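You operate a simulated robot arm through the tools that you are given. There is no shell and no other tool.

You run a simulated robot arm. Do the job below in one go: nothing can be reset, and whatever is moved stays where it is left.

JOB
Put things in order on the top of the loading table. At the end: the long green housing (marked "LEFT") stands where the long black housing (marked "LEFT") stood; the purple ring from the top of the loading table stands where the long green housing stood; the long black housing stands where the white gauge stood; the white gauge is on the brown carton (marked "CAPS"); whatever was shut is shut again. Leave all else as you found it, and nothing knocked over.

It is judged by the outcome, as a careful person would: the job done as asked, and still so three seconds after it is handed in. It fails if anything else is knocked over, pushed out of place, dropped, spilled or broken. A push-on lid holds only when it is set on centred and level and pressed home; a screw cap is set on level and turned clockwise until tight.

ROBOT AND FRAMES
A 6-joint arm with a two-finger parallel gripper, fixed in place. Base frame: the origin is at the foot of the arm, x ahead of it, y to its left, z up; the work surface is at about z = 0. Units: mm, degrees, N and s.
With the tool pointing down near the work surface it reaches from about 160 to 420 mm from the base axis. Its first joint turns from -66.0 to 66.0 degrees. Payload 1.57 kg.
The TCP is the grasp point between the finger pads, 30 mm short of the fingertips. In the tool frame z runs along the fingers and y along their closing line. Largest opening 80 mm; finger width 17, thickness 12; the body of the gripper, 40 by 82 mm, starts 80 mm behind the TCP.
Orientation is that of the tool frame in the base frame, as a unit quaternion [w, x, y, z]. With the fingers straight down and closing along the base's y, the tool's x points along the base's -x, its y along +y and its z along -z.

CONTROLS
- The arm moves only by the tool play_rows. Its argument "steps" is a list of rows, each an object of numbers (a shift or turn left out is 0, a gripper value left out holds the last): "wx", "wy", "wz": the turn, a rotation vector about the base's x, y, z in degrees; "x", "y", "z": the shift along the base's x, y, z in mm; "grip": the opening, from 0 (shut) to 1 (fully open). In form: [{"wx": .., "wy": .., "wz": .., "x": .., "y": .., "z": .., "grip": ..}, ...]. A call has 1 to 20 rows; each row shifts and turns the commanded pose from where the row before left it. A row lasts 0.2 s, in which the tool goes at most 50 mm and 8.6 degrees; a call with a longer step from one row to the next is refused whole, and so is a gripper value outside its range. Where a pose cannot be reached the arm comes as near as it can. A force on the tool above 40 N (or 10 N above the force at the start of the call, whichever is more), or a blocked arm, ends the call early, and 0.2 s more pass. The fingers move at their own pace (about 153 mm/s each) and stop on an object; they squeeze with about 32 N. The grip force told is the motor's: it shows also when the fingers shut on nothing. Time passes only in rows, and 0.2 s behind the last, so rows that do not move let the fingers close. It gives the time, the measured TCP pose, the force on the tool (base axes), the opening and the grip force at its end, in the units of the frame above (readings bear some noise), with the torque about the TCP (base axes, N m) and any sound that the robot's microphone picked up.
- Cameras (640 x 400 px; columns grow to the right, rows downward): "scene" is fixed at [44.1, -326.3, 419.7]; the picture's right is [0.85, -0.53, 0.00], its down [-0.33, -0.52, -0.79] and it looks along [0.42, 0.67, -0.62] (base axes); focal length 291 px, centre (320, 200). "wrist" rides on the gripper at [72, -7, -122] in the tool frame; the picture's right is [0.09, 1.00, 0.00], its down [-0.84, 0.08, -0.54] and it looks along [-0.54, 0.05, 0.84] (tool axes); focal length 238 px, centre (320, 200). There is no depth. A picture from a camera that has moved, and an enlarged one, comes with that camera's place and axes in the base frame and with its lens.
- get_image(camera): a new picture of that camera. It takes no simulated time.
- enlarge(camera, box): a new picture of the part [left, top, right, bottom] of that camera's present view, enlarged. It takes no simulated time.
- finish_job(): hands the job in; it is judged then, once.

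Nothing tells you positions but the pictures and the camera data. Unless the task says otherwise, let go and move clear before handing in.

The tools are called after "Call:" as a command line: name --argument value ..., lists and objects as JSON in quotes. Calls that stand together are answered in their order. play_rows: Moves the arm, as the interface text tells. Its arguments: {"type":"object","properties":{"steps":{"type":"array","items":{"type":"object","properties":{"wx":{"type":"number"},"wy":{"type":"number"},"wz":{"type":"number"},"x":{"type":"number"},"y":{"type":"number"},"z":{"type":"number"},"grip":{"type":"number"}}}}},"required":["steps"]} The other tools are called the same way: get_image (camera) takes a picture; enlarge (camera, box) takes an enlarged picture of a part of a camera's view; finish_job () hands the job in.

At the start:

```text
time: 0.0
ee_pos: [217.8, -72.1, 251.6]
ee_rot: [0.001, 0.002, 1.0, 0.0]
ft_force: [0.4, 0.6, -0.1]
moment: [-0.05, -0.02, 0.01]
opening: 80.2
grasp_force: 0.1
```

scene: 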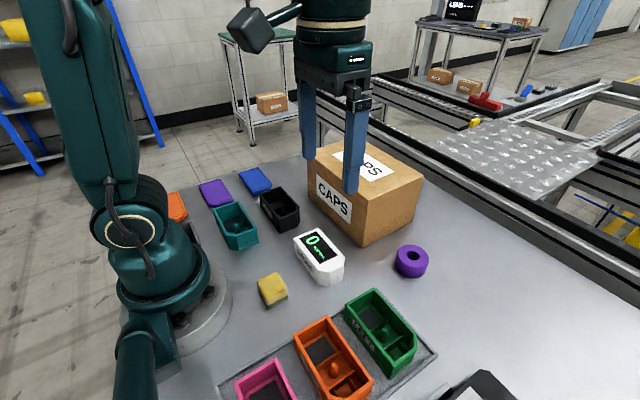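
wrist: 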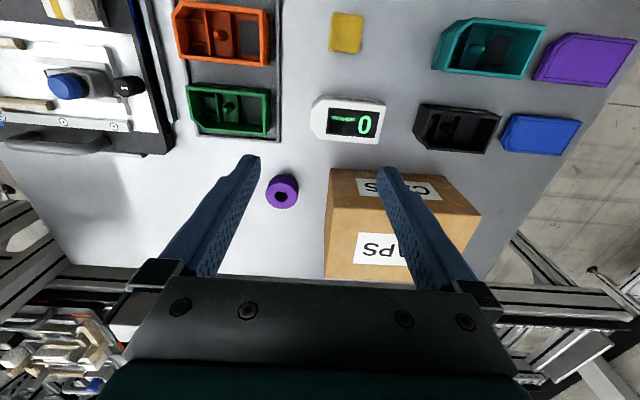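

I see the table with green, orange and pink housings in a tray, a black and a teal housing, a white gauge, a purple ring, a yellow sponge-like block and the CAPS carton. I'll look closer before moving anything.

Call:
enlarge --camera "scene" --box '[160, 150, 440, 325]'

Call:
enlarge --camera "scene" --box '[220, 240, 476, 400]'

Call:
enlarge --camera "wrist" --box '[160, 0, 400, 150]'

Call:
enlarge --camera "wrist" --box '[300, 60, 600, 250]'

Call:
enlarge --camera "wrist" --box '[0, 0, 200, 125]'

```text
2.29 times, centred on (300, 238) of scene
camera zoom: at [44.1, -326.3, 419.7], right [0.85, -0.53, 0.0], down [-0.33, -0.52, -0.79], along [0.42, 0.67, -0.62], focal length 665 px, centre (366, 114)
```

zoom: 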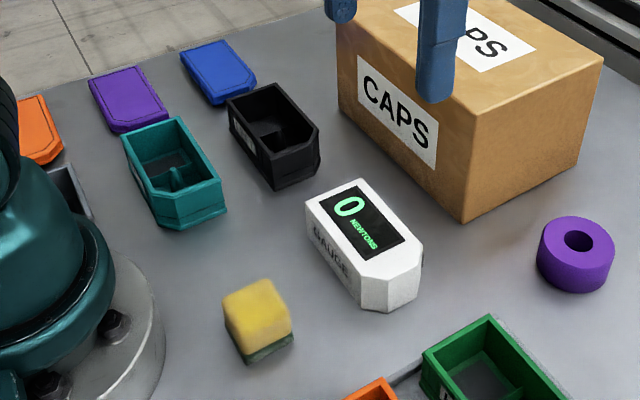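

```text
2.50 times, centred on (348, 320) of scene
camera zoom: at [44.1, -326.3, 419.7], right [0.85, -0.53, 0.0], down [-0.33, -0.52, -0.79], along [0.42, 0.67, -0.62], focal length 727 px, centre (250, -100)
```

zoom: 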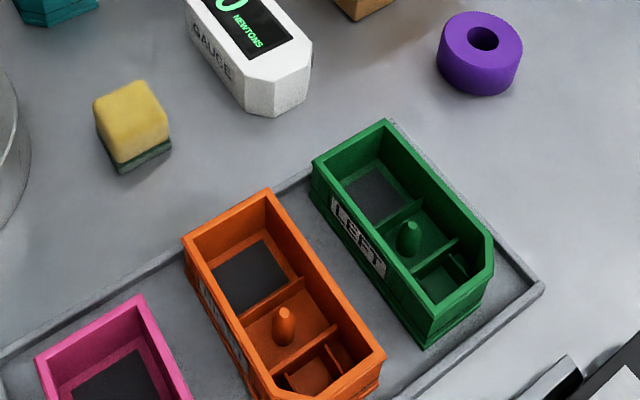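

```text
2.67 times, centred on (280, 75) of wrist
camera zoom: at [144.6, -79.8, 372.2], right [-0.09, 1.0, 0.0], down [0.84, 0.08, 0.54], along [0.54, 0.05, -0.84], focal length 636 px, centre (427, 533)
```

zoom: 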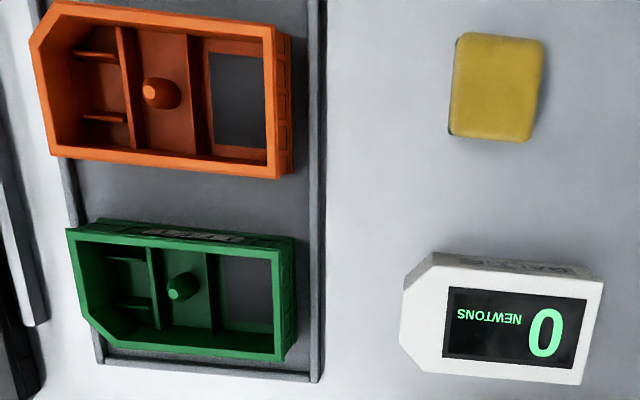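

```text
2.11 times, centred on (450, 155) of wrist
camera zoom: at [144.6, -79.8, 372.2], right [-0.09, 1.0, 0.0], down [0.84, 0.08, 0.54], along [0.54, 0.05, -0.84], focal length 502 px, centre (46, 295)
```

zoom: 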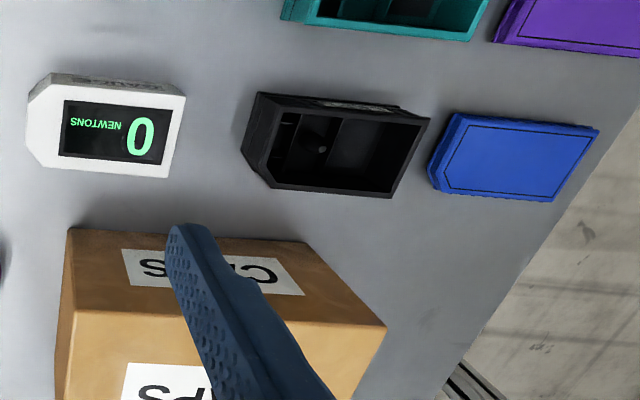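

```text
3.20 times, centred on (100, 62) of wrist
camera zoom: at [144.6, -79.8, 372.2], right [-0.09, 1.0, 0.0], down [0.84, 0.08, 0.54], along [0.54, 0.05, -0.84], focal length 763 px, centre (1024, 640)
```

zoom: 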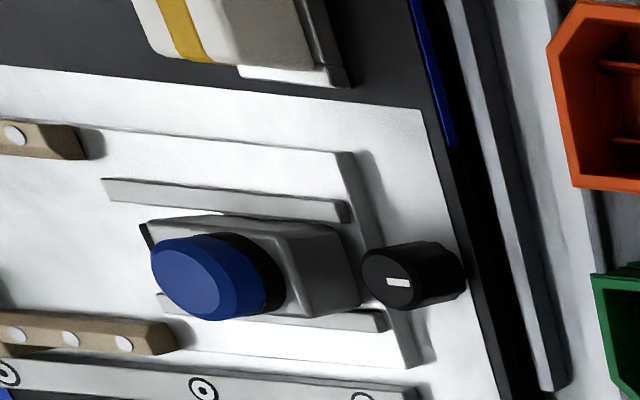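

The carton spans roughly x 319–455, y −43–145, and its top is at about z 116. The gauge is near (230,−28), black near (224,125) and green near (225,−194), all with their long axis along y. I'll turn the tool by −90° so the fingers close along x, and move above the gauge.

Call:
play_rows --steps '[{"wz": -8.182, "x": 1, "y": 4}, {"wz": -8.182, "x": 1, "y": 4}, {"wz": -8.182, "x": 1, "y": 4}, {"wz": -8.182, "x": 1, "y": 4}, {"wz": -8.182, "x": 1, "y": 4}, {"wz": -8.182, "x": 1, "y": 4}, {"wz": -8.182, "x": 1, "y": 4}, {"wz": -8.182, "x": 1, "y": 4}, {"wz": -8.182, "x": 1, "y": 4}, {"wz": -8.182, "x": 1, "y": 4}, {"wz": -8.18, "x": 2, "y": 4}, {}, {}]'

Call:
get_image --camera "wrist"

Call:
get_image --camera "scene"

```text
time: 2.8
ee_pos: [229.0, -29.2, 251.2]
ee_rot: [0.001, 0.708, 0.707, 0.0]
ft_force: [0.7, 0.6, -0.3]
moment: [-0.02, 0.0, 0.01]
opening: 79.9
grasp_force: 0.0
```

```text
taken
camera wrist: at [222.3, 42.5, 372.3], right [1.0, 0.09, 0.0], down [0.08, -0.84, 0.54], along [0.05, -0.54, -0.84], focal length 238 px, centre (320, 200)
```

wrist: 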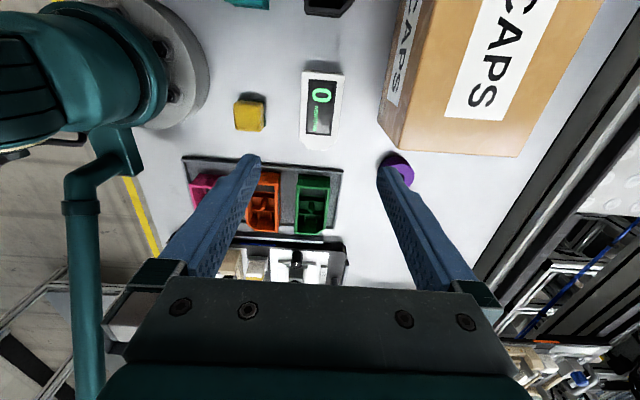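

```text
taken
```

scene: 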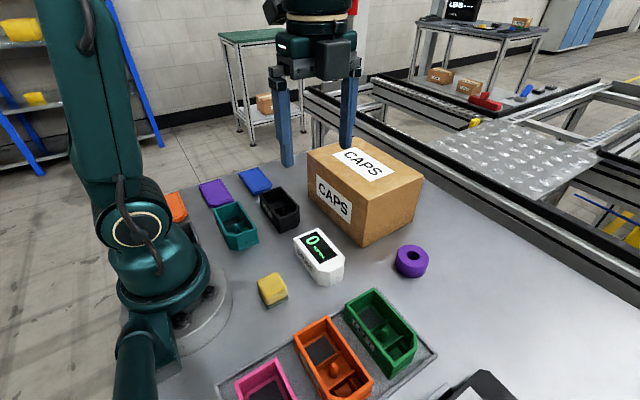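

The gauge shows directly below the gripper, and its long axis lies almost along y. I'll zoom in to measure it and the housings.

Call:
enlarge --camera "wrist" --box '[250, 50, 410, 150]'

Call:
enlarge --camera "wrist" --box '[180, 145, 360, 257]'

```text
4.00 times, centred on (330, 100) of wrist
camera zoom: at [222.3, 42.5, 372.3], right [1.0, 0.09, 0.0], down [0.08, -0.84, 0.54], along [0.05, -0.54, -0.84], focal length 953 px, centre (280, 600)
```

zoom: 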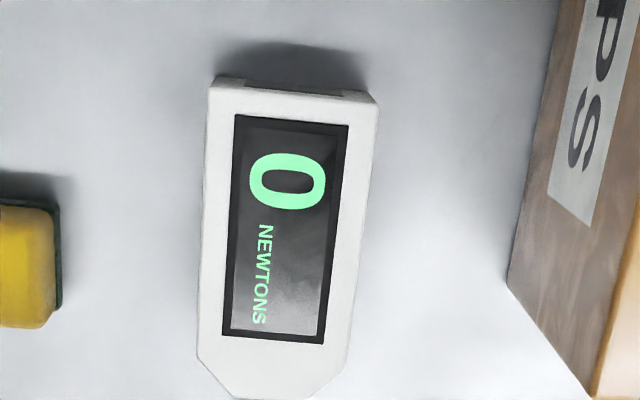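

```text
3.56 times, centred on (270, 201) of wrist
camera zoom: at [222.3, 42.5, 372.3], right [1.0, 0.09, 0.0], down [0.08, -0.84, 0.54], along [0.05, -0.54, -0.84], focal length 848 px, centre (498, 196)
```

zoom: 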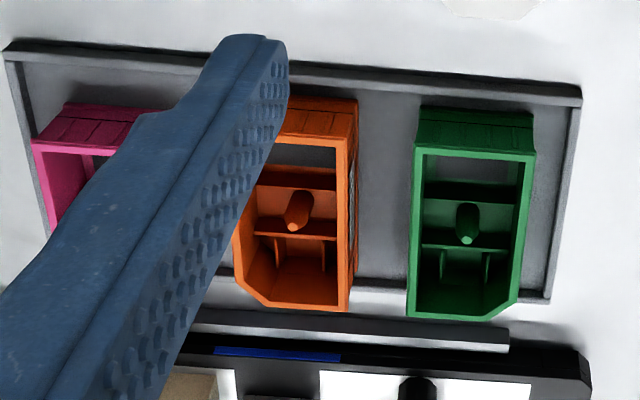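

The gauge measures about 53 × 100 mm, centred near (229,−35). Before I disturb anything I'll measure the black housing from above in the same way.

Call:
play_rows --steps '[{"y": 31, "x": -1}, {"y": 31, "x": -1}, {"y": 31, "x": -1}, {"y": 31, "x": -1}, {"y": 31, "x": -1}, {}, {}]'

Call:
get_image --camera "wrist"

Call:
enlarge --camera "wrist" --box '[250, 50, 410, 150]'

```text
time: 4.4
ee_pos: [223.3, 126.6, 250.6]
ee_rot: [0.0, 0.707, 0.707, 0.001]
ft_force: [0.1, -0.7, -0.7]
moment: [-0.04, 0.0, 0.02]
opening: 80.2
grasp_force: 0.1
```

```text
taken
camera wrist: at [216.4, 198.0, 371.9], right [1.0, 0.09, 0.0], down [0.08, -0.84, 0.54], along [0.05, -0.54, -0.84], focal length 238 px, centre (320, 200)
```

wrist: 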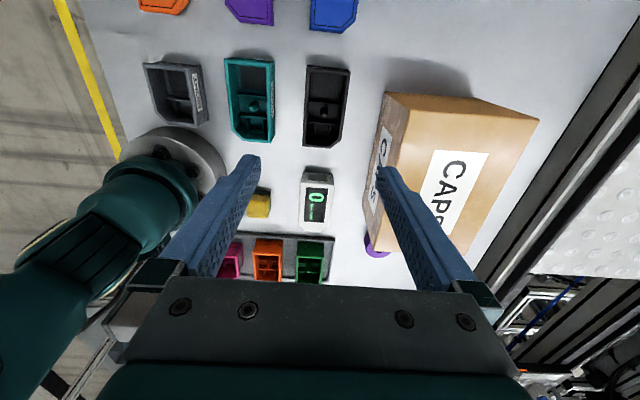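

```text
4.00 times, centred on (330, 100) of wrist
camera zoom: at [216.4, 198.0, 371.9], right [1.0, 0.09, 0.0], down [0.08, -0.84, 0.54], along [0.05, -0.54, -0.84], focal length 953 px, centre (280, 600)
```

zoom: 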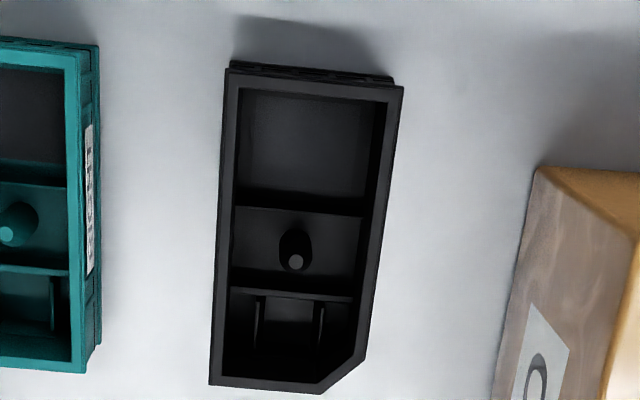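

Black is about 54 × 100 mm, centred near (229.5,124). Green is about 55 × 99 mm, centred near (230,−198), with about 28 mm between it and the orange housing. Now I'll go back above the gauge and come down part of the way.

Call:
play_rows --steps '[{"y": -32.4, "x": 1}, {"y": -32.4, "x": 1}, {"y": -32.4, "x": 1}, {"y": -32.4, "x": 1}, {"y": -32.4, "x": 0.5}, {}, {"z": -40}, {"z": -40}, {"z": -40}, {}, {}]'

Call:
get_image --camera "wrist"

Call:
get_image --camera "scene"

```text
time: 6.8
ee_pos: [228.7, -35.0, 128.7]
ee_rot: [0.0, 0.707, 0.707, 0.0]
ft_force: [0.8, -0.3, 0.3]
moment: [0.0, 0.0, 0.0]
opening: 80.2
grasp_force: 0.1
```

```text
taken
camera wrist: at [221.1, 35.6, 250.7], right [1.0, 0.09, 0.0], down [0.08, -0.84, 0.54], along [0.05, -0.54, -0.84], focal length 238 px, centre (320, 200)
```

wrist: 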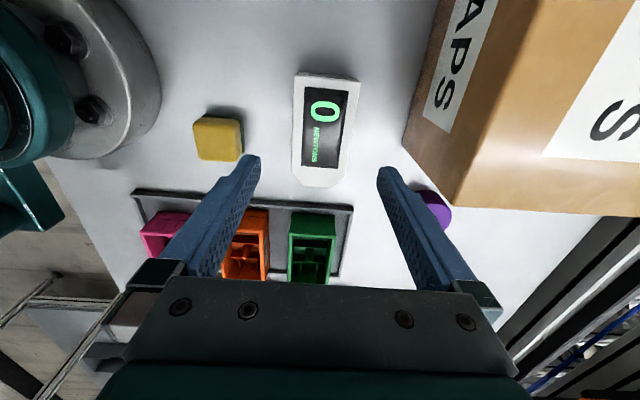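

```text
taken
```

scene: 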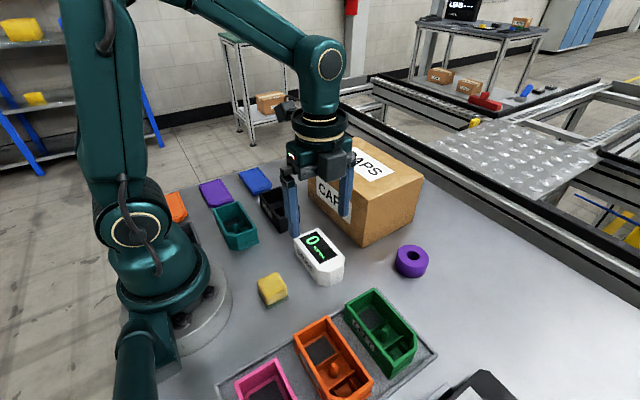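

The gauge is centred between the fingers and nothing is close to them. I'll descend and close on it.

Call:
play_rows --steps '[{"z": -30}, {"z": -30}, {"z": -20}, {"z": -10}, {}, {"grip": 0.0}, {}, {}, {}]'

Call:
get_image --camera "scene"

```text
time: 8.8
ee_pos: [229.1, -35.7, 40.7]
ee_rot: [0.0, 0.707, 0.707, 0.0]
ft_force: [0.9, 0.9, 0.0]
moment: [0.0, -0.02, 0.02]
opening: 53.4
grasp_force: 31.8
```

```text
taken
```

scene: 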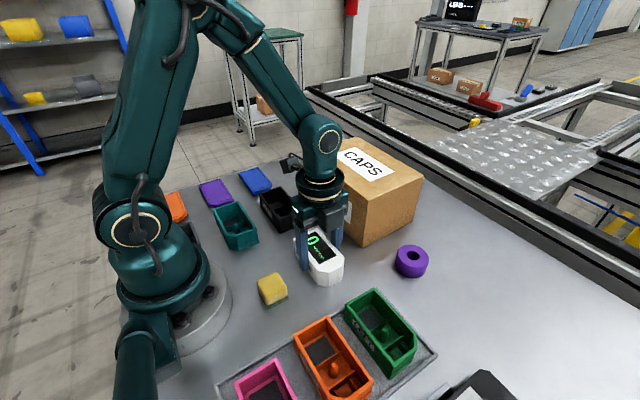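

I have the gauge, with the opening at 53.4 mm. I'll lift it well clear of the carton top.

Call:
play_rows --steps '[{"z": 10}, {"z": 30}, {"z": 40}, {"z": 40}, {"z": 40}, {}, {}]'

Call:
get_image --camera "wrist"

Call:
get_image --camera "scene"

```text
time: 10.4
ee_pos: [229.5, -33.2, 200.5]
ee_rot: [0.0, 0.708, 0.707, 0.0]
ft_force: [-0.4, -1.2, -1.9]
moment: [0.0, 0.0, -0.02]
opening: 53.6
grasp_force: 32.1
```

```text
taken
camera wrist: at [222.0, 37.3, 322.1], right [1.0, 0.09, 0.0], down [0.08, -0.84, 0.54], along [0.05, -0.54, -0.84], focal length 238 px, centre (320, 200)
```

wrist: 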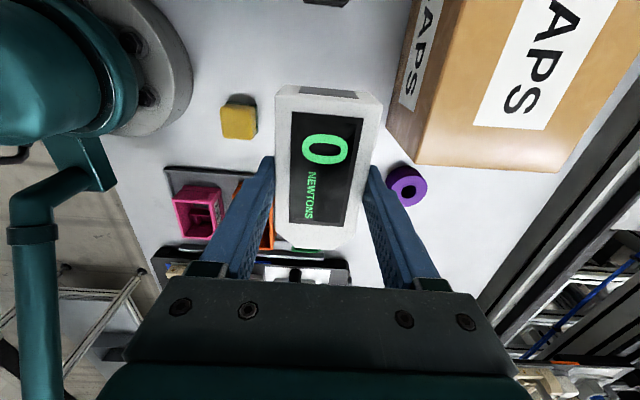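

```text
taken
```

scene: 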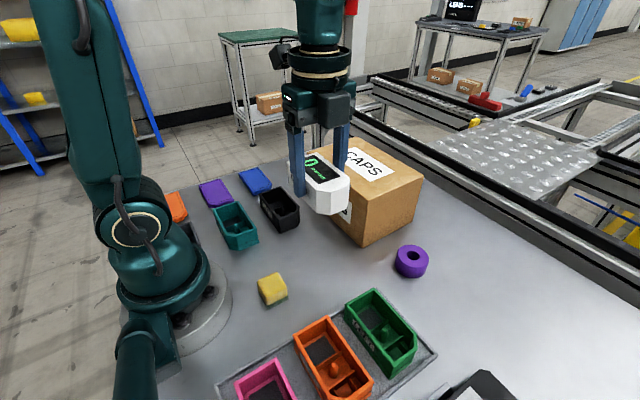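

The gauge is held level. I'll carry it over the carton, to about (365,48).

Call:
play_rows --steps '[{"x": 27.2, "y": 16.6}, {"x": 27.2, "y": 16.6}, {"x": 27.2, "y": 16.6}, {"x": 27.2, "y": 16.6}, {"x": 27.2, "y": 16.6}, {}, {}]'

Call:
get_image --camera "scene"

Call:
get_image --camera "wrist"

```text
time: 12.0
ee_pos: [363.8, 47.7, 201.6]
ee_rot: [-0.001, 0.707, 0.707, 0.0]
ft_force: [-0.3, 0.4, -2.1]
moment: [0.0, -0.01, -0.02]
opening: 53.4
grasp_force: 31.5
```

```text
taken
```

scene: 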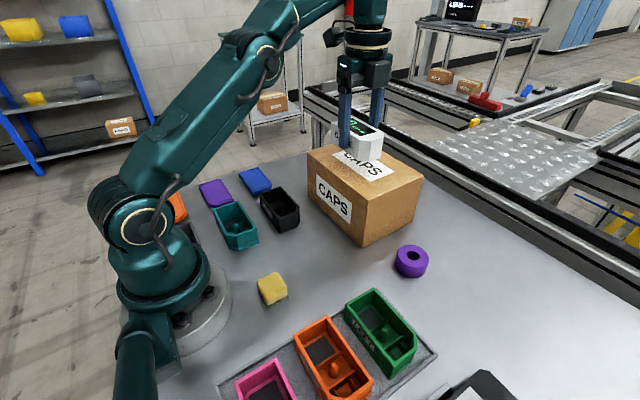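

```text
taken
camera wrist: at [356.3, 118.3, 322.6], right [1.0, 0.09, 0.0], down [0.08, -0.84, 0.54], along [0.05, -0.54, -0.84], focal length 238 px, centre (320, 200)
```

wrist: 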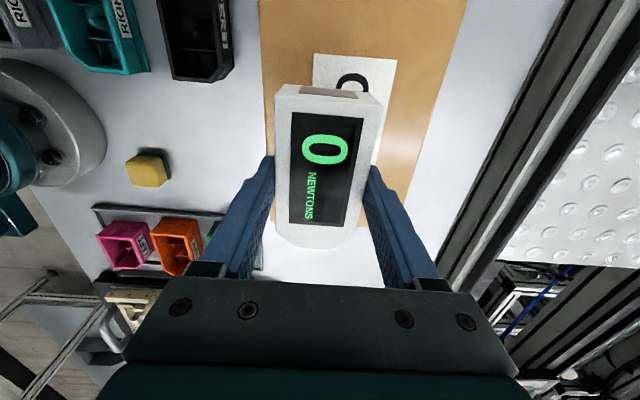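

The gauge is over the middle of the carton top. I'll lower it slowly; contact should come at about z 157.

Call:
play_rows --steps '[{"z": -20}, {"z": -12}, {"z": -4}, {"z": -3}, {"z": -2}, {"z": -1}, {"z": -1}, {}]'

Call:
enlarge --camera "scene" --box '[290, 80, 450, 180]'

```text
time: 13.8
ee_pos: [363.7, 47.6, 158.6]
ee_rot: [0.0, 0.707, 0.707, 0.002]
ft_force: [-9.1, -0.5, 24.3]
moment: [-0.02, 0.34, 0.02]
opening: 53.6
grasp_force: 31.8
```

```text
4.00 times, centred on (370, 130) of scene
camera zoom: at [44.0, -326.3, 419.7], right [0.85, -0.53, 0.0], down [-0.33, -0.52, -0.79], along [0.42, 0.67, -0.62], focal length 1164 px, centre (120, 480)
```

zoom: 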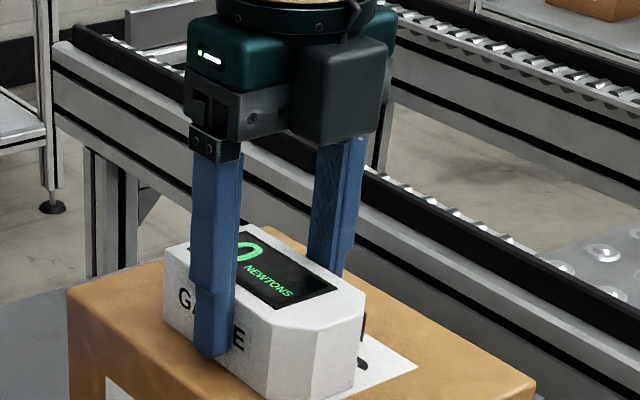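

It touched down at z ≈ 158.6 with 24 N on it. I'll back off a little and open the fingers.

Call:
play_rows --steps '[{"z": 0.8}, {}]'

```text
time: 14.4
ee_pos: [365.6, 46.9, 157.5]
ee_rot: [0.0, 0.707, 0.707, 0.0]
ft_force: [-2.2, -0.1, 14.5]
moment: [-0.17, -0.02, 0.0]
opening: 53.2
grasp_force: 31.8
```

Call:
play_rows --steps '[{"z": 0.8}, {"grip": 0.85}, {"grip": 1.0}, {}, {}]'

Call:
enlarge --camera "scene" --box '[290, 80, 450, 180]'

```text
time: 15.6
ee_pos: [364.0, 47.2, 160.3]
ee_rot: [0.0, 0.707, 0.707, 0.0]
ft_force: [-0.1, 0.0, -0.6]
moment: [-0.03, 0.01, 0.0]
opening: 80.2
grasp_force: 0.1
```

```text
4.00 times, centred on (370, 130) of scene
camera zoom: at [44.1, -326.3, 419.7], right [0.85, -0.53, 0.0], down [-0.33, -0.52, -0.79], along [0.42, 0.67, -0.62], focal length 1164 px, centre (120, 480)
```

zoom: 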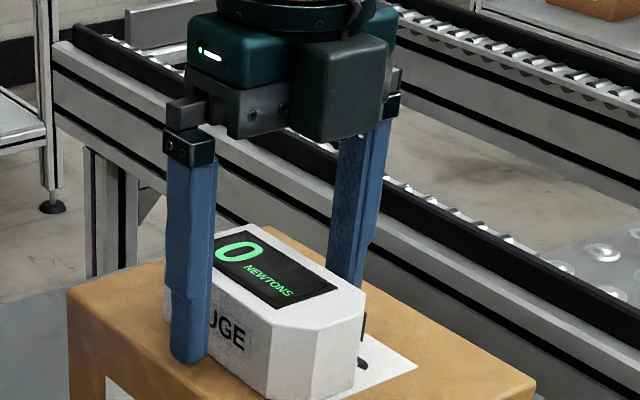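

The gauge stands on the carton. I'll rise straight up and then go over the black housing.

Call:
play_rows --steps '[{"z": 30}, {"z": 40}, {"z": 20}, {"x": -27.2, "y": 15.2}, {"x": -27.2, "y": 15.2}, {"x": -27.2, "y": 15.2}, {"x": -27.2, "y": 15.2}, {"x": -27.0, "y": 15.2}, {}, {"z": -40}, {"z": -40}, {"z": -40}, {}, {}]'

Call:
get_image --camera "wrist"

Call:
get_image --camera "scene"

```text
time: 18.6
ee_pos: [210.2, 121.1, 112.9]
ee_rot: [0.0, 0.707, 0.707, -0.001]
ft_force: [-0.6, -0.2, -0.1]
moment: [0.0, -0.03, 0.02]
opening: 79.9
grasp_force: 0.1
out of reach, approached as far as the arm can: row 2, 3
```

```text
taken
camera wrist: at [201.1, 190.9, 234.1], right [1.0, 0.09, 0.0], down [0.08, -0.84, 0.54], along [0.05, -0.54, -0.84], focal length 238 px, centre (320, 200)
```

wrist: 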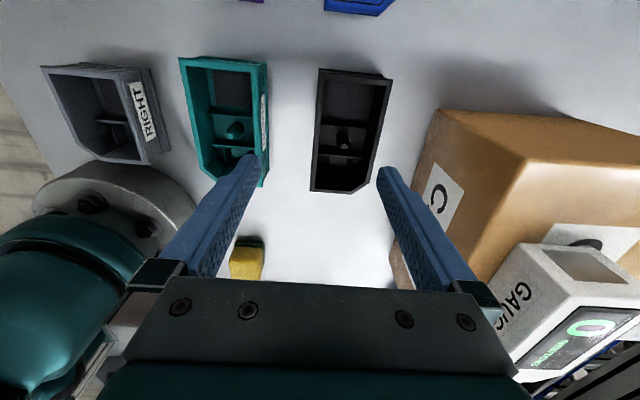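

```text
taken
```

scene: 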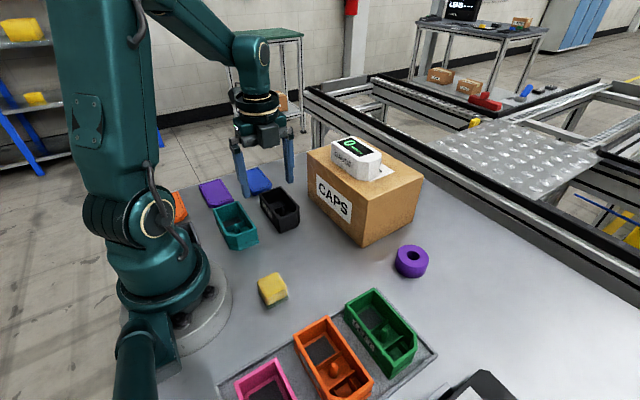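

The rise clipped at the reach limit, so the arm ended at about (210,120,112). The gauge is untouched. I'll correct the position over black.

Call:
play_rows --steps '[{"x": 10, "y": 2}, {"x": 9.5, "y": 2}, {}, {}]'

Call:
play_rows --steps '[{}, {}]'

Call:
get_image --camera "wrist"

```text
time: 19.6
ee_pos: [227.9, 123.7, 114.7]
ee_rot: [0.0, 0.707, 0.707, 0.0]
ft_force: [1.2, 0.3, -0.6]
moment: [-0.02, 0.02, 0.03]
opening: 80.1
grasp_force: 0.0
```

```text
time: 20.2
ee_pos: [228.1, 124.2, 112.9]
ee_rot: [-0.001, 0.707, 0.707, 0.001]
ft_force: [0.1, 0.5, 0.1]
moment: [0.01, 0.01, -0.01]
opening: 79.9
grasp_force: 0.0
```

```text
taken
camera wrist: at [220.9, 195.2, 234.4], right [1.0, 0.09, 0.0], down [0.08, -0.84, 0.54], along [0.05, -0.54, -0.84], focal length 238 px, centre (320, 200)
```

wrist: 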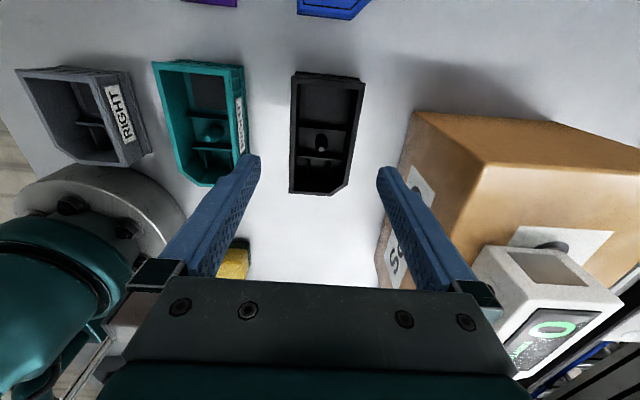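

I'm centred over black, so I'll go down and grip it.

Call:
play_rows --steps '[{"x": 1.2, "z": -30}, {"z": -25}, {"z": -12}, {"z": -6}, {}, {"grip": 0.0}, {}, {}, {}]'

Call:
play_rows --steps '[{}]'

Call:
get_image --camera "scene"

Call:
get_image --camera "wrist"

```text
time: 22.2
ee_pos: [230.1, 123.6, 38.8]
ee_rot: [0.0, 0.707, 0.707, 0.0]
ft_force: [-0.1, 0.3, 0.0]
moment: [0.01, 0.0, 0.0]
opening: 53.2
grasp_force: 31.9
```

```text
time: 22.6
ee_pos: [229.6, 123.3, 39.3]
ee_rot: [0.0, 0.707, 0.707, 0.0]
ft_force: [-0.6, -0.1, -0.4]
moment: [0.02, -0.01, -0.03]
opening: 53.3
grasp_force: 31.6
```

```text
taken
```

scene: 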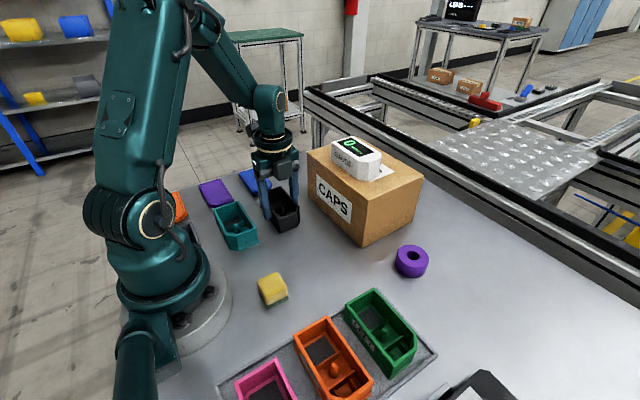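

```text
taken
camera wrist: at [222.8, 194.5, 161.2], right [1.0, 0.09, 0.0], down [0.08, -0.84, 0.54], along [0.05, -0.54, -0.84], focal length 238 px, centre (320, 200)
```

wrist: 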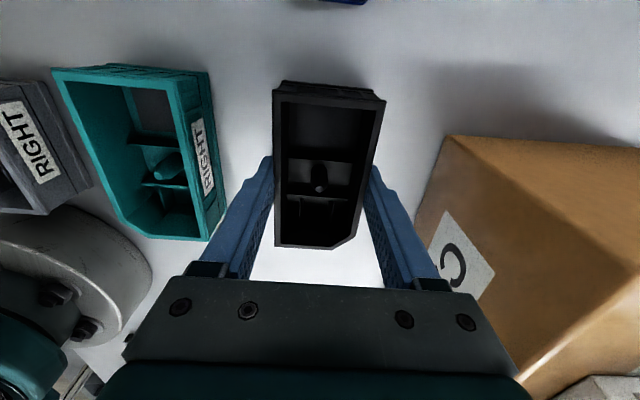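

Black is gripped at 53.3 mm. I'll lift it and carry it to the gauge's old place.

Call:
play_rows --steps '[{"z": 10}, {"z": 30}, {"z": 30}, {}, {"y": -20}, {"y": -30}, {"y": -30}, {"y": -30}, {"y": -30}, {"y": -18.8, "x": -0.5}, {}, {}]'

Call:
play_rows --steps '[{}]'

Call:
get_image --camera "scene"

Call:
get_image --camera "wrist"

```text
time: 25.2
ee_pos: [230.5, -36.0, 111.3]
ee_rot: [0.0, 0.707, 0.708, -0.001]
ft_force: [-0.6, -0.7, -1.7]
moment: [0.01, 0.02, -0.04]
opening: 53.3
grasp_force: 32.1
```

```text
time: 25.6
ee_pos: [231.8, -34.7, 110.1]
ee_rot: [0.0, 0.707, 0.707, 0.001]
ft_force: [0.6, -0.2, -1.7]
moment: [0.02, -0.03, 0.0]
opening: 53.3
grasp_force: 31.9
```

```text
taken
```

scene: 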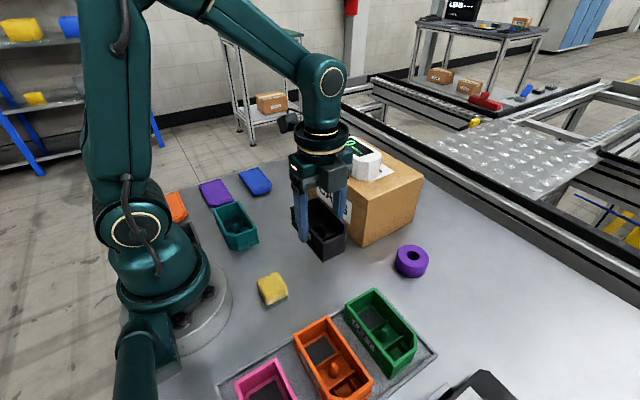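

```text
taken
camera wrist: at [223.8, 36.1, 232.3], right [1.0, 0.09, 0.0], down [0.08, -0.84, 0.54], along [0.05, -0.54, -0.84], focal length 238 px, centre (320, 200)
```

wrist: 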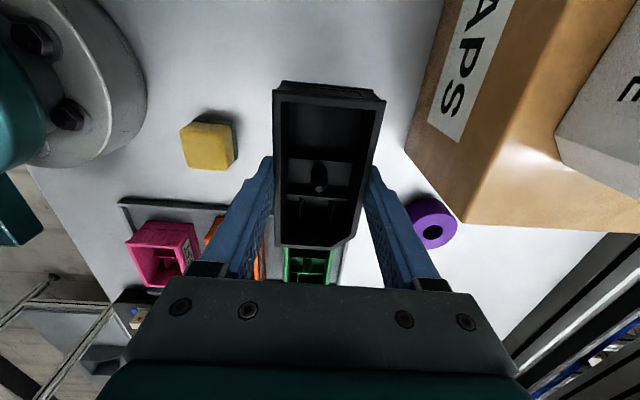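

I'm over the gauge's old spot, perhaps 1.5 mm too far in x, so I'll correct that while lowering.

Call:
play_rows --steps '[{"z": -30, "x": -1.6}, {"z": -25}, {"z": -10}, {"z": -4}, {"z": -1.5}, {}, {}]'

Call:
play_rows --steps '[{}]'

```text
time: 27.2
ee_pos: [227.4, -34.5, 40.6]
ee_rot: [0.0, 0.706, 0.708, -0.001]
ft_force: [-0.2, -0.6, -0.8]
moment: [-0.02, 0.0, -0.01]
opening: 53.3
grasp_force: 32.1
```

```text
time: 27.6
ee_pos: [227.7, -35.4, 41.4]
ee_rot: [0.0, 0.707, 0.707, -0.001]
ft_force: [-0.7, -0.8, -0.8]
moment: [-0.02, 0.02, 0.0]
opening: 53.2
grasp_force: 32.1
```

Call:
play_rows --steps '[{"x": 1, "z": -0.7}, {"z": -0.6}, {}]'

Call:
enlarge --camera "scene" --box '[240, 180, 400, 300]'

```text
time: 28.4
ee_pos: [228.9, -34.5, 39.5]
ee_rot: [0.0, 0.707, 0.707, 0.0]
ft_force: [-0.5, 0.6, -0.3]
moment: [0.01, -0.01, -0.01]
opening: 53.3
grasp_force: 31.5
```

```text
3.33 times, centred on (320, 240) of scene
camera zoom: at [44.1, -326.3, 419.7], right [0.85, -0.53, 0.0], down [-0.33, -0.52, -0.79], along [0.42, 0.67, -0.62], focal length 970 px, centre (320, 67)
```

zoom: 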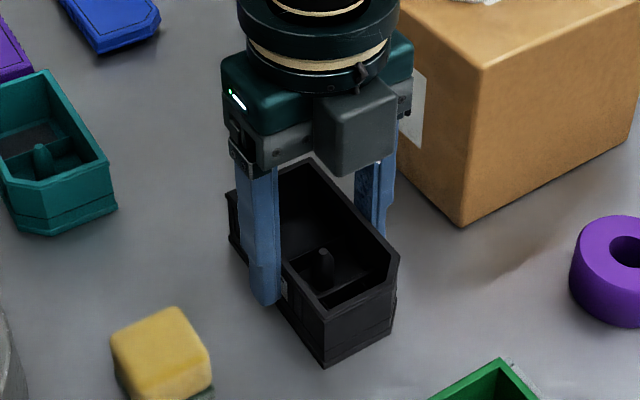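

Call:
play_rows --steps '[{"z": -0.6}, {}]'

Call:
play_rows --steps '[{"z": -0.5}, {}]'

```text
time: 29.0
ee_pos: [228.9, -33.9, 39.0]
ee_rot: [0.001, 0.707, 0.707, 0.001]
ft_force: [-8.4, -5.9, 26.6]
moment: [-0.11, 0.18, 0.01]
opening: 53.3
grasp_force: 31.8
```

```text
time: 29.6
ee_pos: [227.9, -34.5, 38.6]
ee_rot: [0.0, 0.708, 0.707, -0.001]
ft_force: [-5.5, -2.2, 27.5]
moment: [-0.09, 0.21, 0.04]
opening: 53.2
grasp_force: 31.7
```

It's firmly down on the table. I'll back off to take the load away and release.

Call:
play_rows --steps '[{"z": 0.8}, {"z": 0.4}, {"grip": 0.5}, {"grip": 0.8}, {"grip": 1.0}, {}, {}]'

Call:
play_rows --steps '[{"z": 20}, {"z": 30}, {"z": 40}, {"z": 40}, {"z": 40}, {}, {}]'

Call:
get_image --camera "wrist"

Call:
enlarge --camera "wrist" --box '[250, 50, 410, 150]'

Call:
get_image --camera "scene"

```text
time: 31.2
ee_pos: [229.1, -35.0, 39.1]
ee_rot: [0.0, 0.707, 0.707, 0.0]
ft_force: [-0.4, 0.1, -0.5]
moment: [-0.01, 0.0, 0.01]
opening: 79.9
grasp_force: 0.1
```

```text
time: 32.8
ee_pos: [229.0, -37.4, 209.2]
ee_rot: [-0.001, 0.707, 0.707, 0.0]
ft_force: [0.4, 0.6, -1.3]
moment: [0.0, 0.01, 0.0]
opening: 80.1
grasp_force: 0.0
```

```text
taken
camera wrist: at [221.9, 34.8, 331.3], right [1.0, 0.09, 0.0], down [0.08, -0.84, 0.54], along [0.05, -0.54, -0.84], focal length 238 px, centre (320, 200)
```

wrist: 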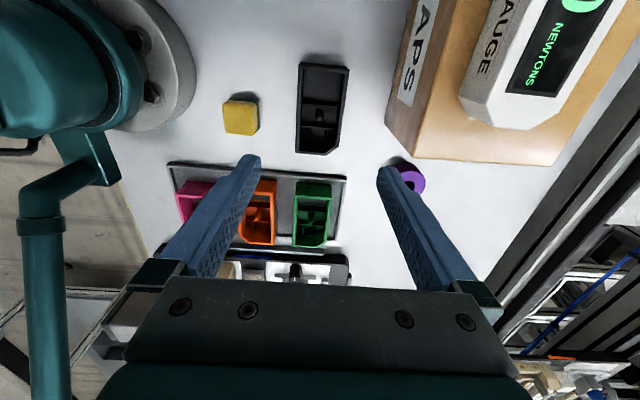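

```text
4.00 times, centred on (330, 100) of wrist
camera zoom: at [221.9, 34.8, 331.3], right [1.0, 0.09, 0.0], down [0.08, -0.84, 0.54], along [0.05, -0.54, -0.84], focal length 953 px, centre (280, 600)
```

zoom: 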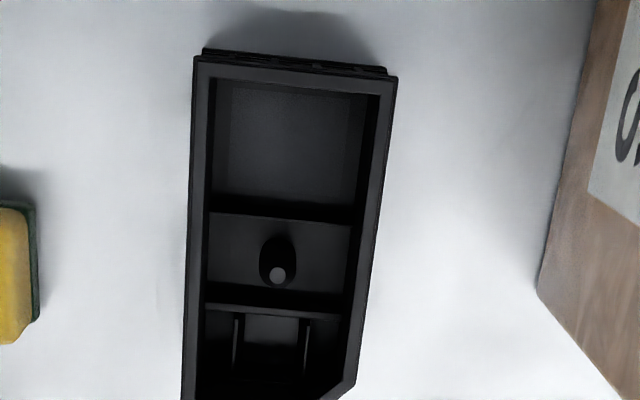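

```text
taken
```

scene: 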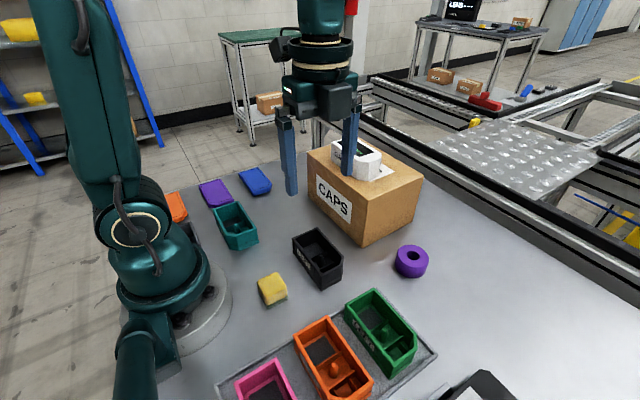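

Black stands in the gauge's old place. Next is green: I'll move above it with a narrower opening.

Call:
play_rows --steps '[{"y": -27, "grip": 0.85}, {"y": -27}, {"y": -27}, {"y": -27}, {"y": -27}, {"y": -26}, {}, {"z": -30}, {"z": -30}, {"z": -20}, {}, {}]'

Call:
play_rows --steps '[{}]'

Call:
get_image --camera "wrist"

Call:
enlarge --camera "wrist" --box '[230, 40, 410, 200]'

Call:
get_image --camera "scene"

```text
time: 35.4
ee_pos: [231.4, -194.4, 129.7]
ee_rot: [0.0, 0.707, 0.707, 0.0]
ft_force: [0.5, -0.1, 0.1]
moment: [-0.01, -0.05, 0.0]
opening: 68.0
grasp_force: 0.0
```

```text
time: 35.8
ee_pos: [228.9, -194.8, 130.4]
ee_rot: [0.0, 0.707, 0.707, 0.0]
ft_force: [-0.6, 0.3, -0.1]
moment: [0.04, -0.01, 0.0]
opening: 67.9
grasp_force: 0.1
```

```text
taken
camera wrist: at [223.0, -123.6, 252.1], right [1.0, 0.09, 0.0], down [0.08, -0.84, 0.54], along [0.05, -0.54, -0.84], focal length 238 px, centre (320, 200)
```

wrist: 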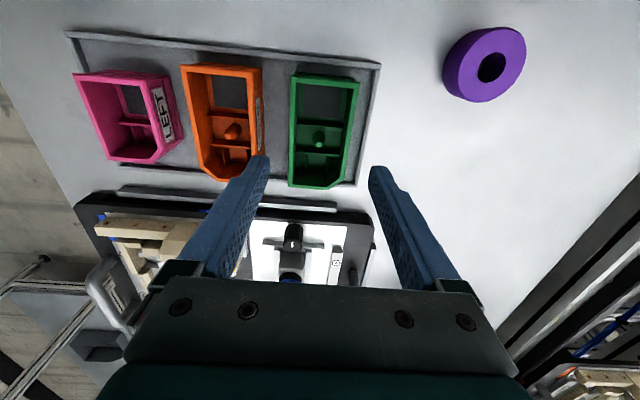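

```text
2.50 times, centred on (320, 120) of wrist
camera zoom: at [223.0, -123.6, 252.1], right [1.0, 0.09, 0.0], down [0.08, -0.84, 0.54], along [0.05, -0.54, -0.84], focal length 596 px, centre (320, 400)
```

zoom: 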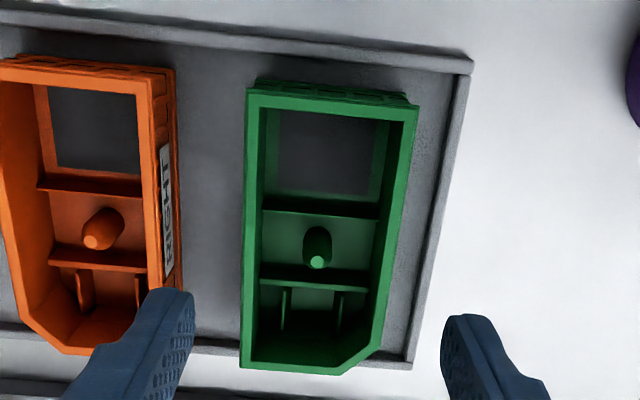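

```text
taken
```

scene: 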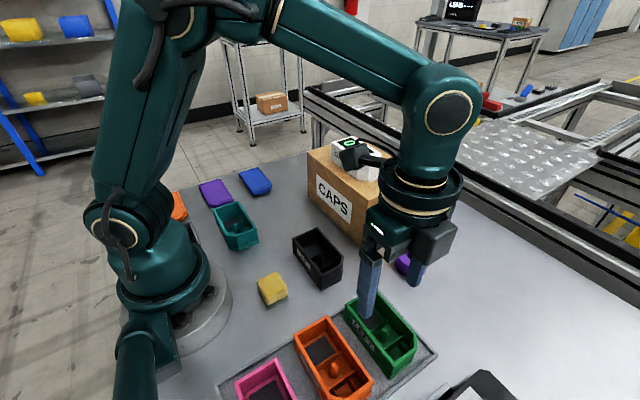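

Green is centred near (229.3,−195.7). With the opening at 68 mm there is about 10 mm to orange. The fingertips have to stay above the tray rim, so I'll stop at z ≈ 46.

Call:
play_rows --steps '[{"x": -0.6, "y": -1, "z": -30}, {"z": -30}, {"z": -15}, {"z": -9}, {}, {}]'

Call:
get_image --camera "wrist"

Call:
enlarge --camera "scene" --box '[290, 250, 450, 390]'

```text
time: 37.2
ee_pos: [230.4, -199.0, 44.5]
ee_rot: [0.0, 0.707, 0.707, 0.0]
ft_force: [-0.4, -0.9, 0.5]
moment: [0.0, 0.03, -0.01]
opening: 68.2
grasp_force: 0.1
```

```text
taken
camera wrist: at [222.0, -126.2, 166.6], right [1.0, 0.09, 0.0], down [0.08, -0.84, 0.54], along [0.05, -0.54, -0.84], focal length 238 px, centre (320, 200)
```

wrist: 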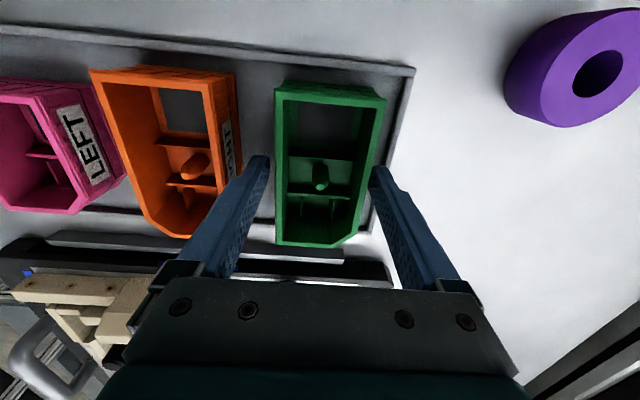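

```text
2.86 times, centred on (370, 320) of scene
camera zoom: at [44.1, -326.3, 419.7], right [0.85, -0.53, 0.0], down [-0.33, -0.52, -0.79], along [0.42, 0.67, -0.62], focal length 831 px, centre (177, -143)
```

zoom: 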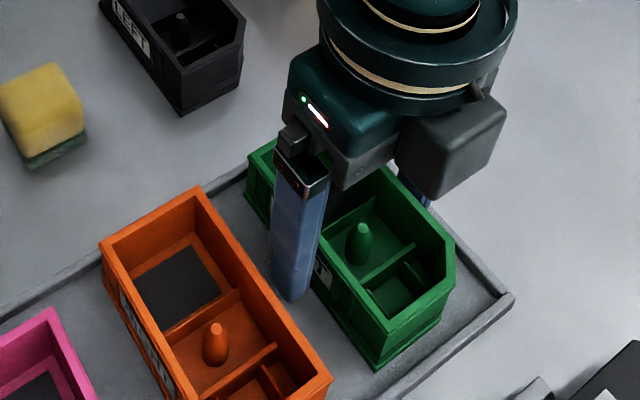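

The fingers straddle green cleanly, clear of orange and the rim, so I'll close.

Call:
play_rows --steps '[{"grip": 0.0}, {}, {}, {}]'

Call:
play_rows --steps '[{}]'

Call:
get_image --camera "wrist"

Call:
enlarge --camera "wrist" --box '[230, 60, 430, 260]'

```text
time: 38.2
ee_pos: [229.0, -198.2, 45.7]
ee_rot: [0.001, 0.707, 0.708, 0.0]
ft_force: [0.5, -0.2, -0.1]
moment: [0.04, 0.0, 0.01]
opening: 53.1
grasp_force: 31.9
```

```text
time: 38.6
ee_pos: [228.4, -197.5, 45.5]
ee_rot: [0.0, 0.707, 0.707, 0.0]
ft_force: [-0.8, 0.1, 1.0]
moment: [-0.02, 0.03, -0.03]
opening: 53.5
grasp_force: 32.0
```

```text
taken
camera wrist: at [222.0, -126.2, 166.7], right [1.0, 0.09, 0.0], down [0.08, -0.84, 0.54], along [0.05, -0.54, -0.84], focal length 238 px, centre (320, 200)
```

wrist: 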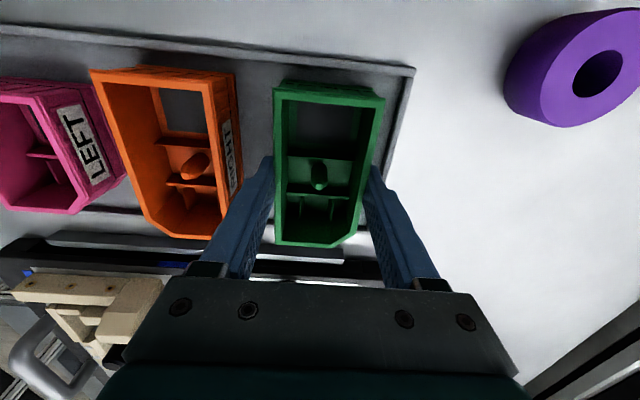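

```text
2.00 times, centred on (330, 160) of wrist
camera zoom: at [222.0, -126.2, 166.7], right [1.0, 0.09, 0.0], down [0.08, -0.84, 0.54], along [0.05, -0.54, -0.84], focal length 477 px, centre (300, 280)
```

zoom: 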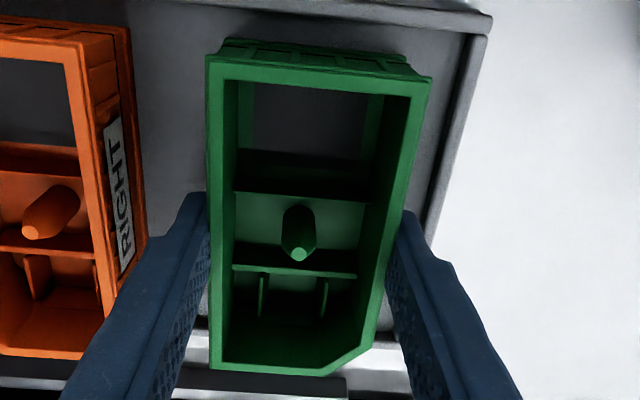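

Green is gripped at 53.3 mm with the TCP near (229,−198,45.6). I'll lift it straight up and check it.

Call:
play_rows --steps '[{"z": 8}, {"z": 25}, {"z": 35}, {"z": 32}, {}, {}]'

Call:
get_image --camera "scene"

Call:
get_image --camera "wrist"

```text
time: 40.0
ee_pos: [229.1, -196.8, 144.3]
ee_rot: [0.0, 0.707, 0.707, 0.0]
ft_force: [0.4, 0.5, -1.0]
moment: [0.02, -0.02, 0.02]
opening: 53.2
grasp_force: 32.6
```

```text
taken
```

scene: 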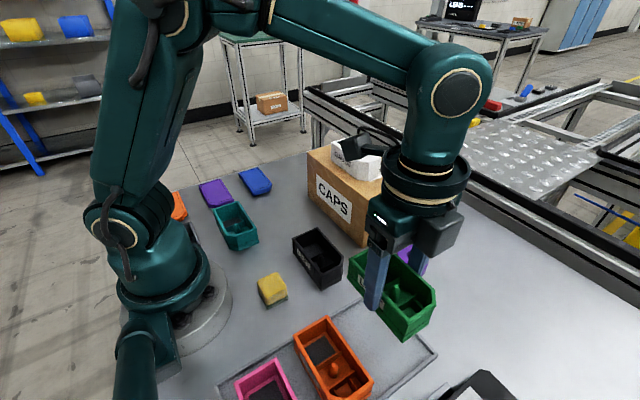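

```text
taken
camera wrist: at [222.2, -126.0, 265.8], right [1.0, 0.09, 0.0], down [0.08, -0.84, 0.54], along [0.05, -0.54, -0.84], focal length 238 px, centre (320, 200)
```

wrist: 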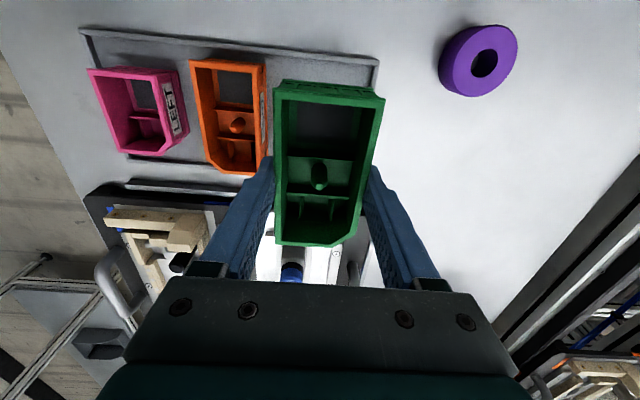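

Green is lifted level and free of the tray. I'll carry it over to black's old place at this height.

Call:
play_rows --steps '[{"y": 20}, {"y": 32}, {"y": 32}, {"y": 32}, {"y": 32}, {"y": 32}, {"y": 32}, {"y": 32}, {"y": 32}, {"y": 25}, {"y": 20}, {}, {}]'

Call:
play_rows --steps '[{}]'

Call:
get_image --camera "scene"

Call:
get_image --camera "wrist"

```text
time: 42.8
ee_pos: [228.2, 123.8, 145.8]
ee_rot: [0.001, 0.708, 0.707, 0.0]
ft_force: [-0.3, -0.1, -0.8]
moment: [-0.01, -0.02, 0.0]
opening: 53.6
grasp_force: 31.6
```

```text
time: 43.2
ee_pos: [226.8, 124.5, 144.3]
ee_rot: [0.0, 0.707, 0.707, 0.0]
ft_force: [0.5, 0.5, -1.8]
moment: [0.0, 0.0, -0.03]
opening: 53.1
grasp_force: 32.4
```

```text
taken
```

scene: 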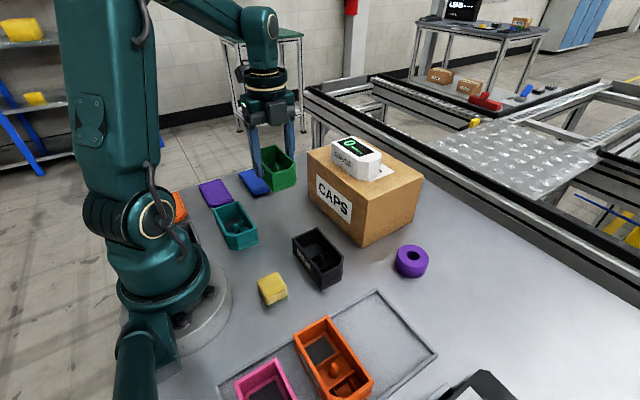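

```text
taken
camera wrist: at [220.9, 195.7, 266.5], right [1.0, 0.09, 0.0], down [0.08, -0.84, 0.54], along [0.05, -0.54, -0.84], focal length 238 px, centre (320, 200)
```

wrist: 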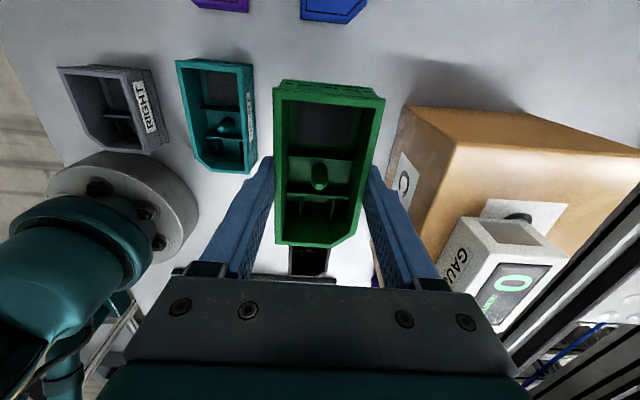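

Call:
play_rows --steps '[{"x": 1.7, "y": -0.4, "z": -30}, {"z": -30}, {"z": -25}, {"z": -10}, {}, {}]'

Call:
play_rows --steps '[{}]'

Call:
get_image --camera "wrist"

```text
time: 44.6
ee_pos: [230.2, 124.7, 51.2]
ee_rot: [0.0, 0.707, 0.707, 0.0]
ft_force: [0.2, -0.1, -1.1]
moment: [0.02, 0.0, 0.02]
opening: 53.4
grasp_force: 32.1
```

```text
time: 45.0
ee_pos: [230.5, 123.7, 50.9]
ee_rot: [0.0, 0.708, 0.707, -0.001]
ft_force: [-1.5, -0.2, -1.4]
moment: [0.01, 0.01, -0.01]
opening: 53.1
grasp_force: 31.7
```

```text
taken
camera wrist: at [222.8, 195.0, 171.9], right [1.0, 0.09, 0.0], down [0.08, -0.84, 0.54], along [0.05, -0.54, -0.84], focal length 238 px, centre (320, 200)
```

wrist: 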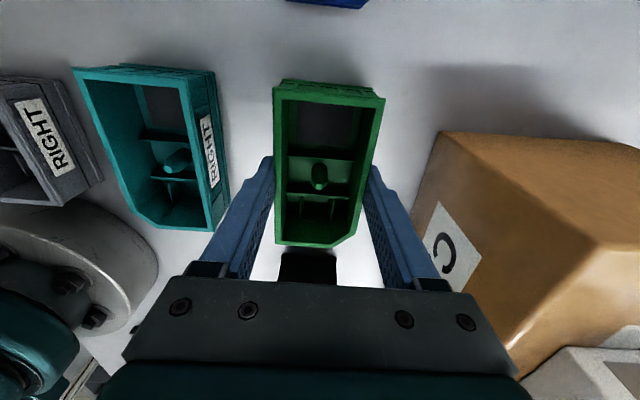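

Call:
play_rows --steps '[{"x": -0.4, "y": -0.4, "z": -3}, {"z": -2}, {"z": -1}, {}]'

Call:
play_rows --steps '[{"z": -1}, {}]'

Call:
play_rows --steps '[{"z": -1}, {}]'

```text
time: 46.0
ee_pos: [228.9, 121.7, 44.8]
ee_rot: [0.001, 0.707, 0.708, 0.0]
ft_force: [0.0, 0.2, -1.3]
moment: [0.02, -0.01, 0.01]
opening: 53.0
grasp_force: 31.7
```

```text
time: 46.6
ee_pos: [229.3, 122.9, 43.7]
ee_rot: [0.0, 0.707, 0.707, 0.0]
ft_force: [-0.7, -0.2, -1.5]
moment: [-0.02, -0.01, -0.02]
opening: 53.4
grasp_force: 32.2
```

```text
time: 47.2
ee_pos: [229.9, 123.4, 42.1]
ee_rot: [0.0, 0.707, 0.707, -0.001]
ft_force: [-0.7, 0.3, -1.5]
moment: [0.0, 0.02, 0.03]
opening: 53.3
grasp_force: 31.8
```

Call:
play_rows --steps '[{"z": -0.8}, {}]'

Call:
enlarge --camera "scene" --box '[210, 150, 330, 250]'

```text
time: 47.8
ee_pos: [229.6, 122.1, 40.8]
ee_rot: [0.0, 0.707, 0.707, 0.0]
ft_force: [0.5, -0.3, -1.1]
moment: [0.02, 0.02, 0.01]
opening: 53.2
grasp_force: 32.7
```

```text
4.00 times, centred on (270, 200) of scene
camera zoom: at [44.1, -326.2, 419.7], right [0.85, -0.53, 0.0], down [-0.33, -0.52, -0.79], along [0.42, 0.67, -0.62], focal length 1164 px, centre (520, 200)
```

zoom: 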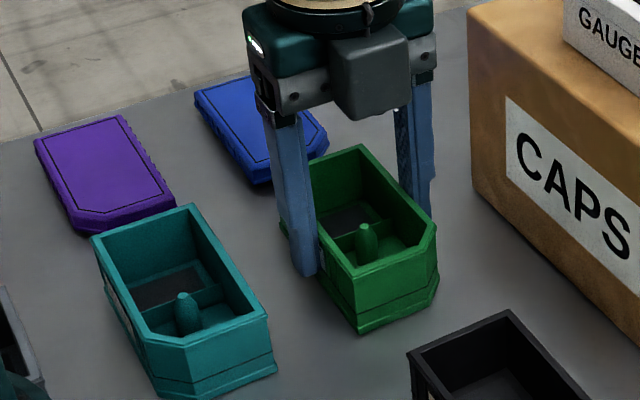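

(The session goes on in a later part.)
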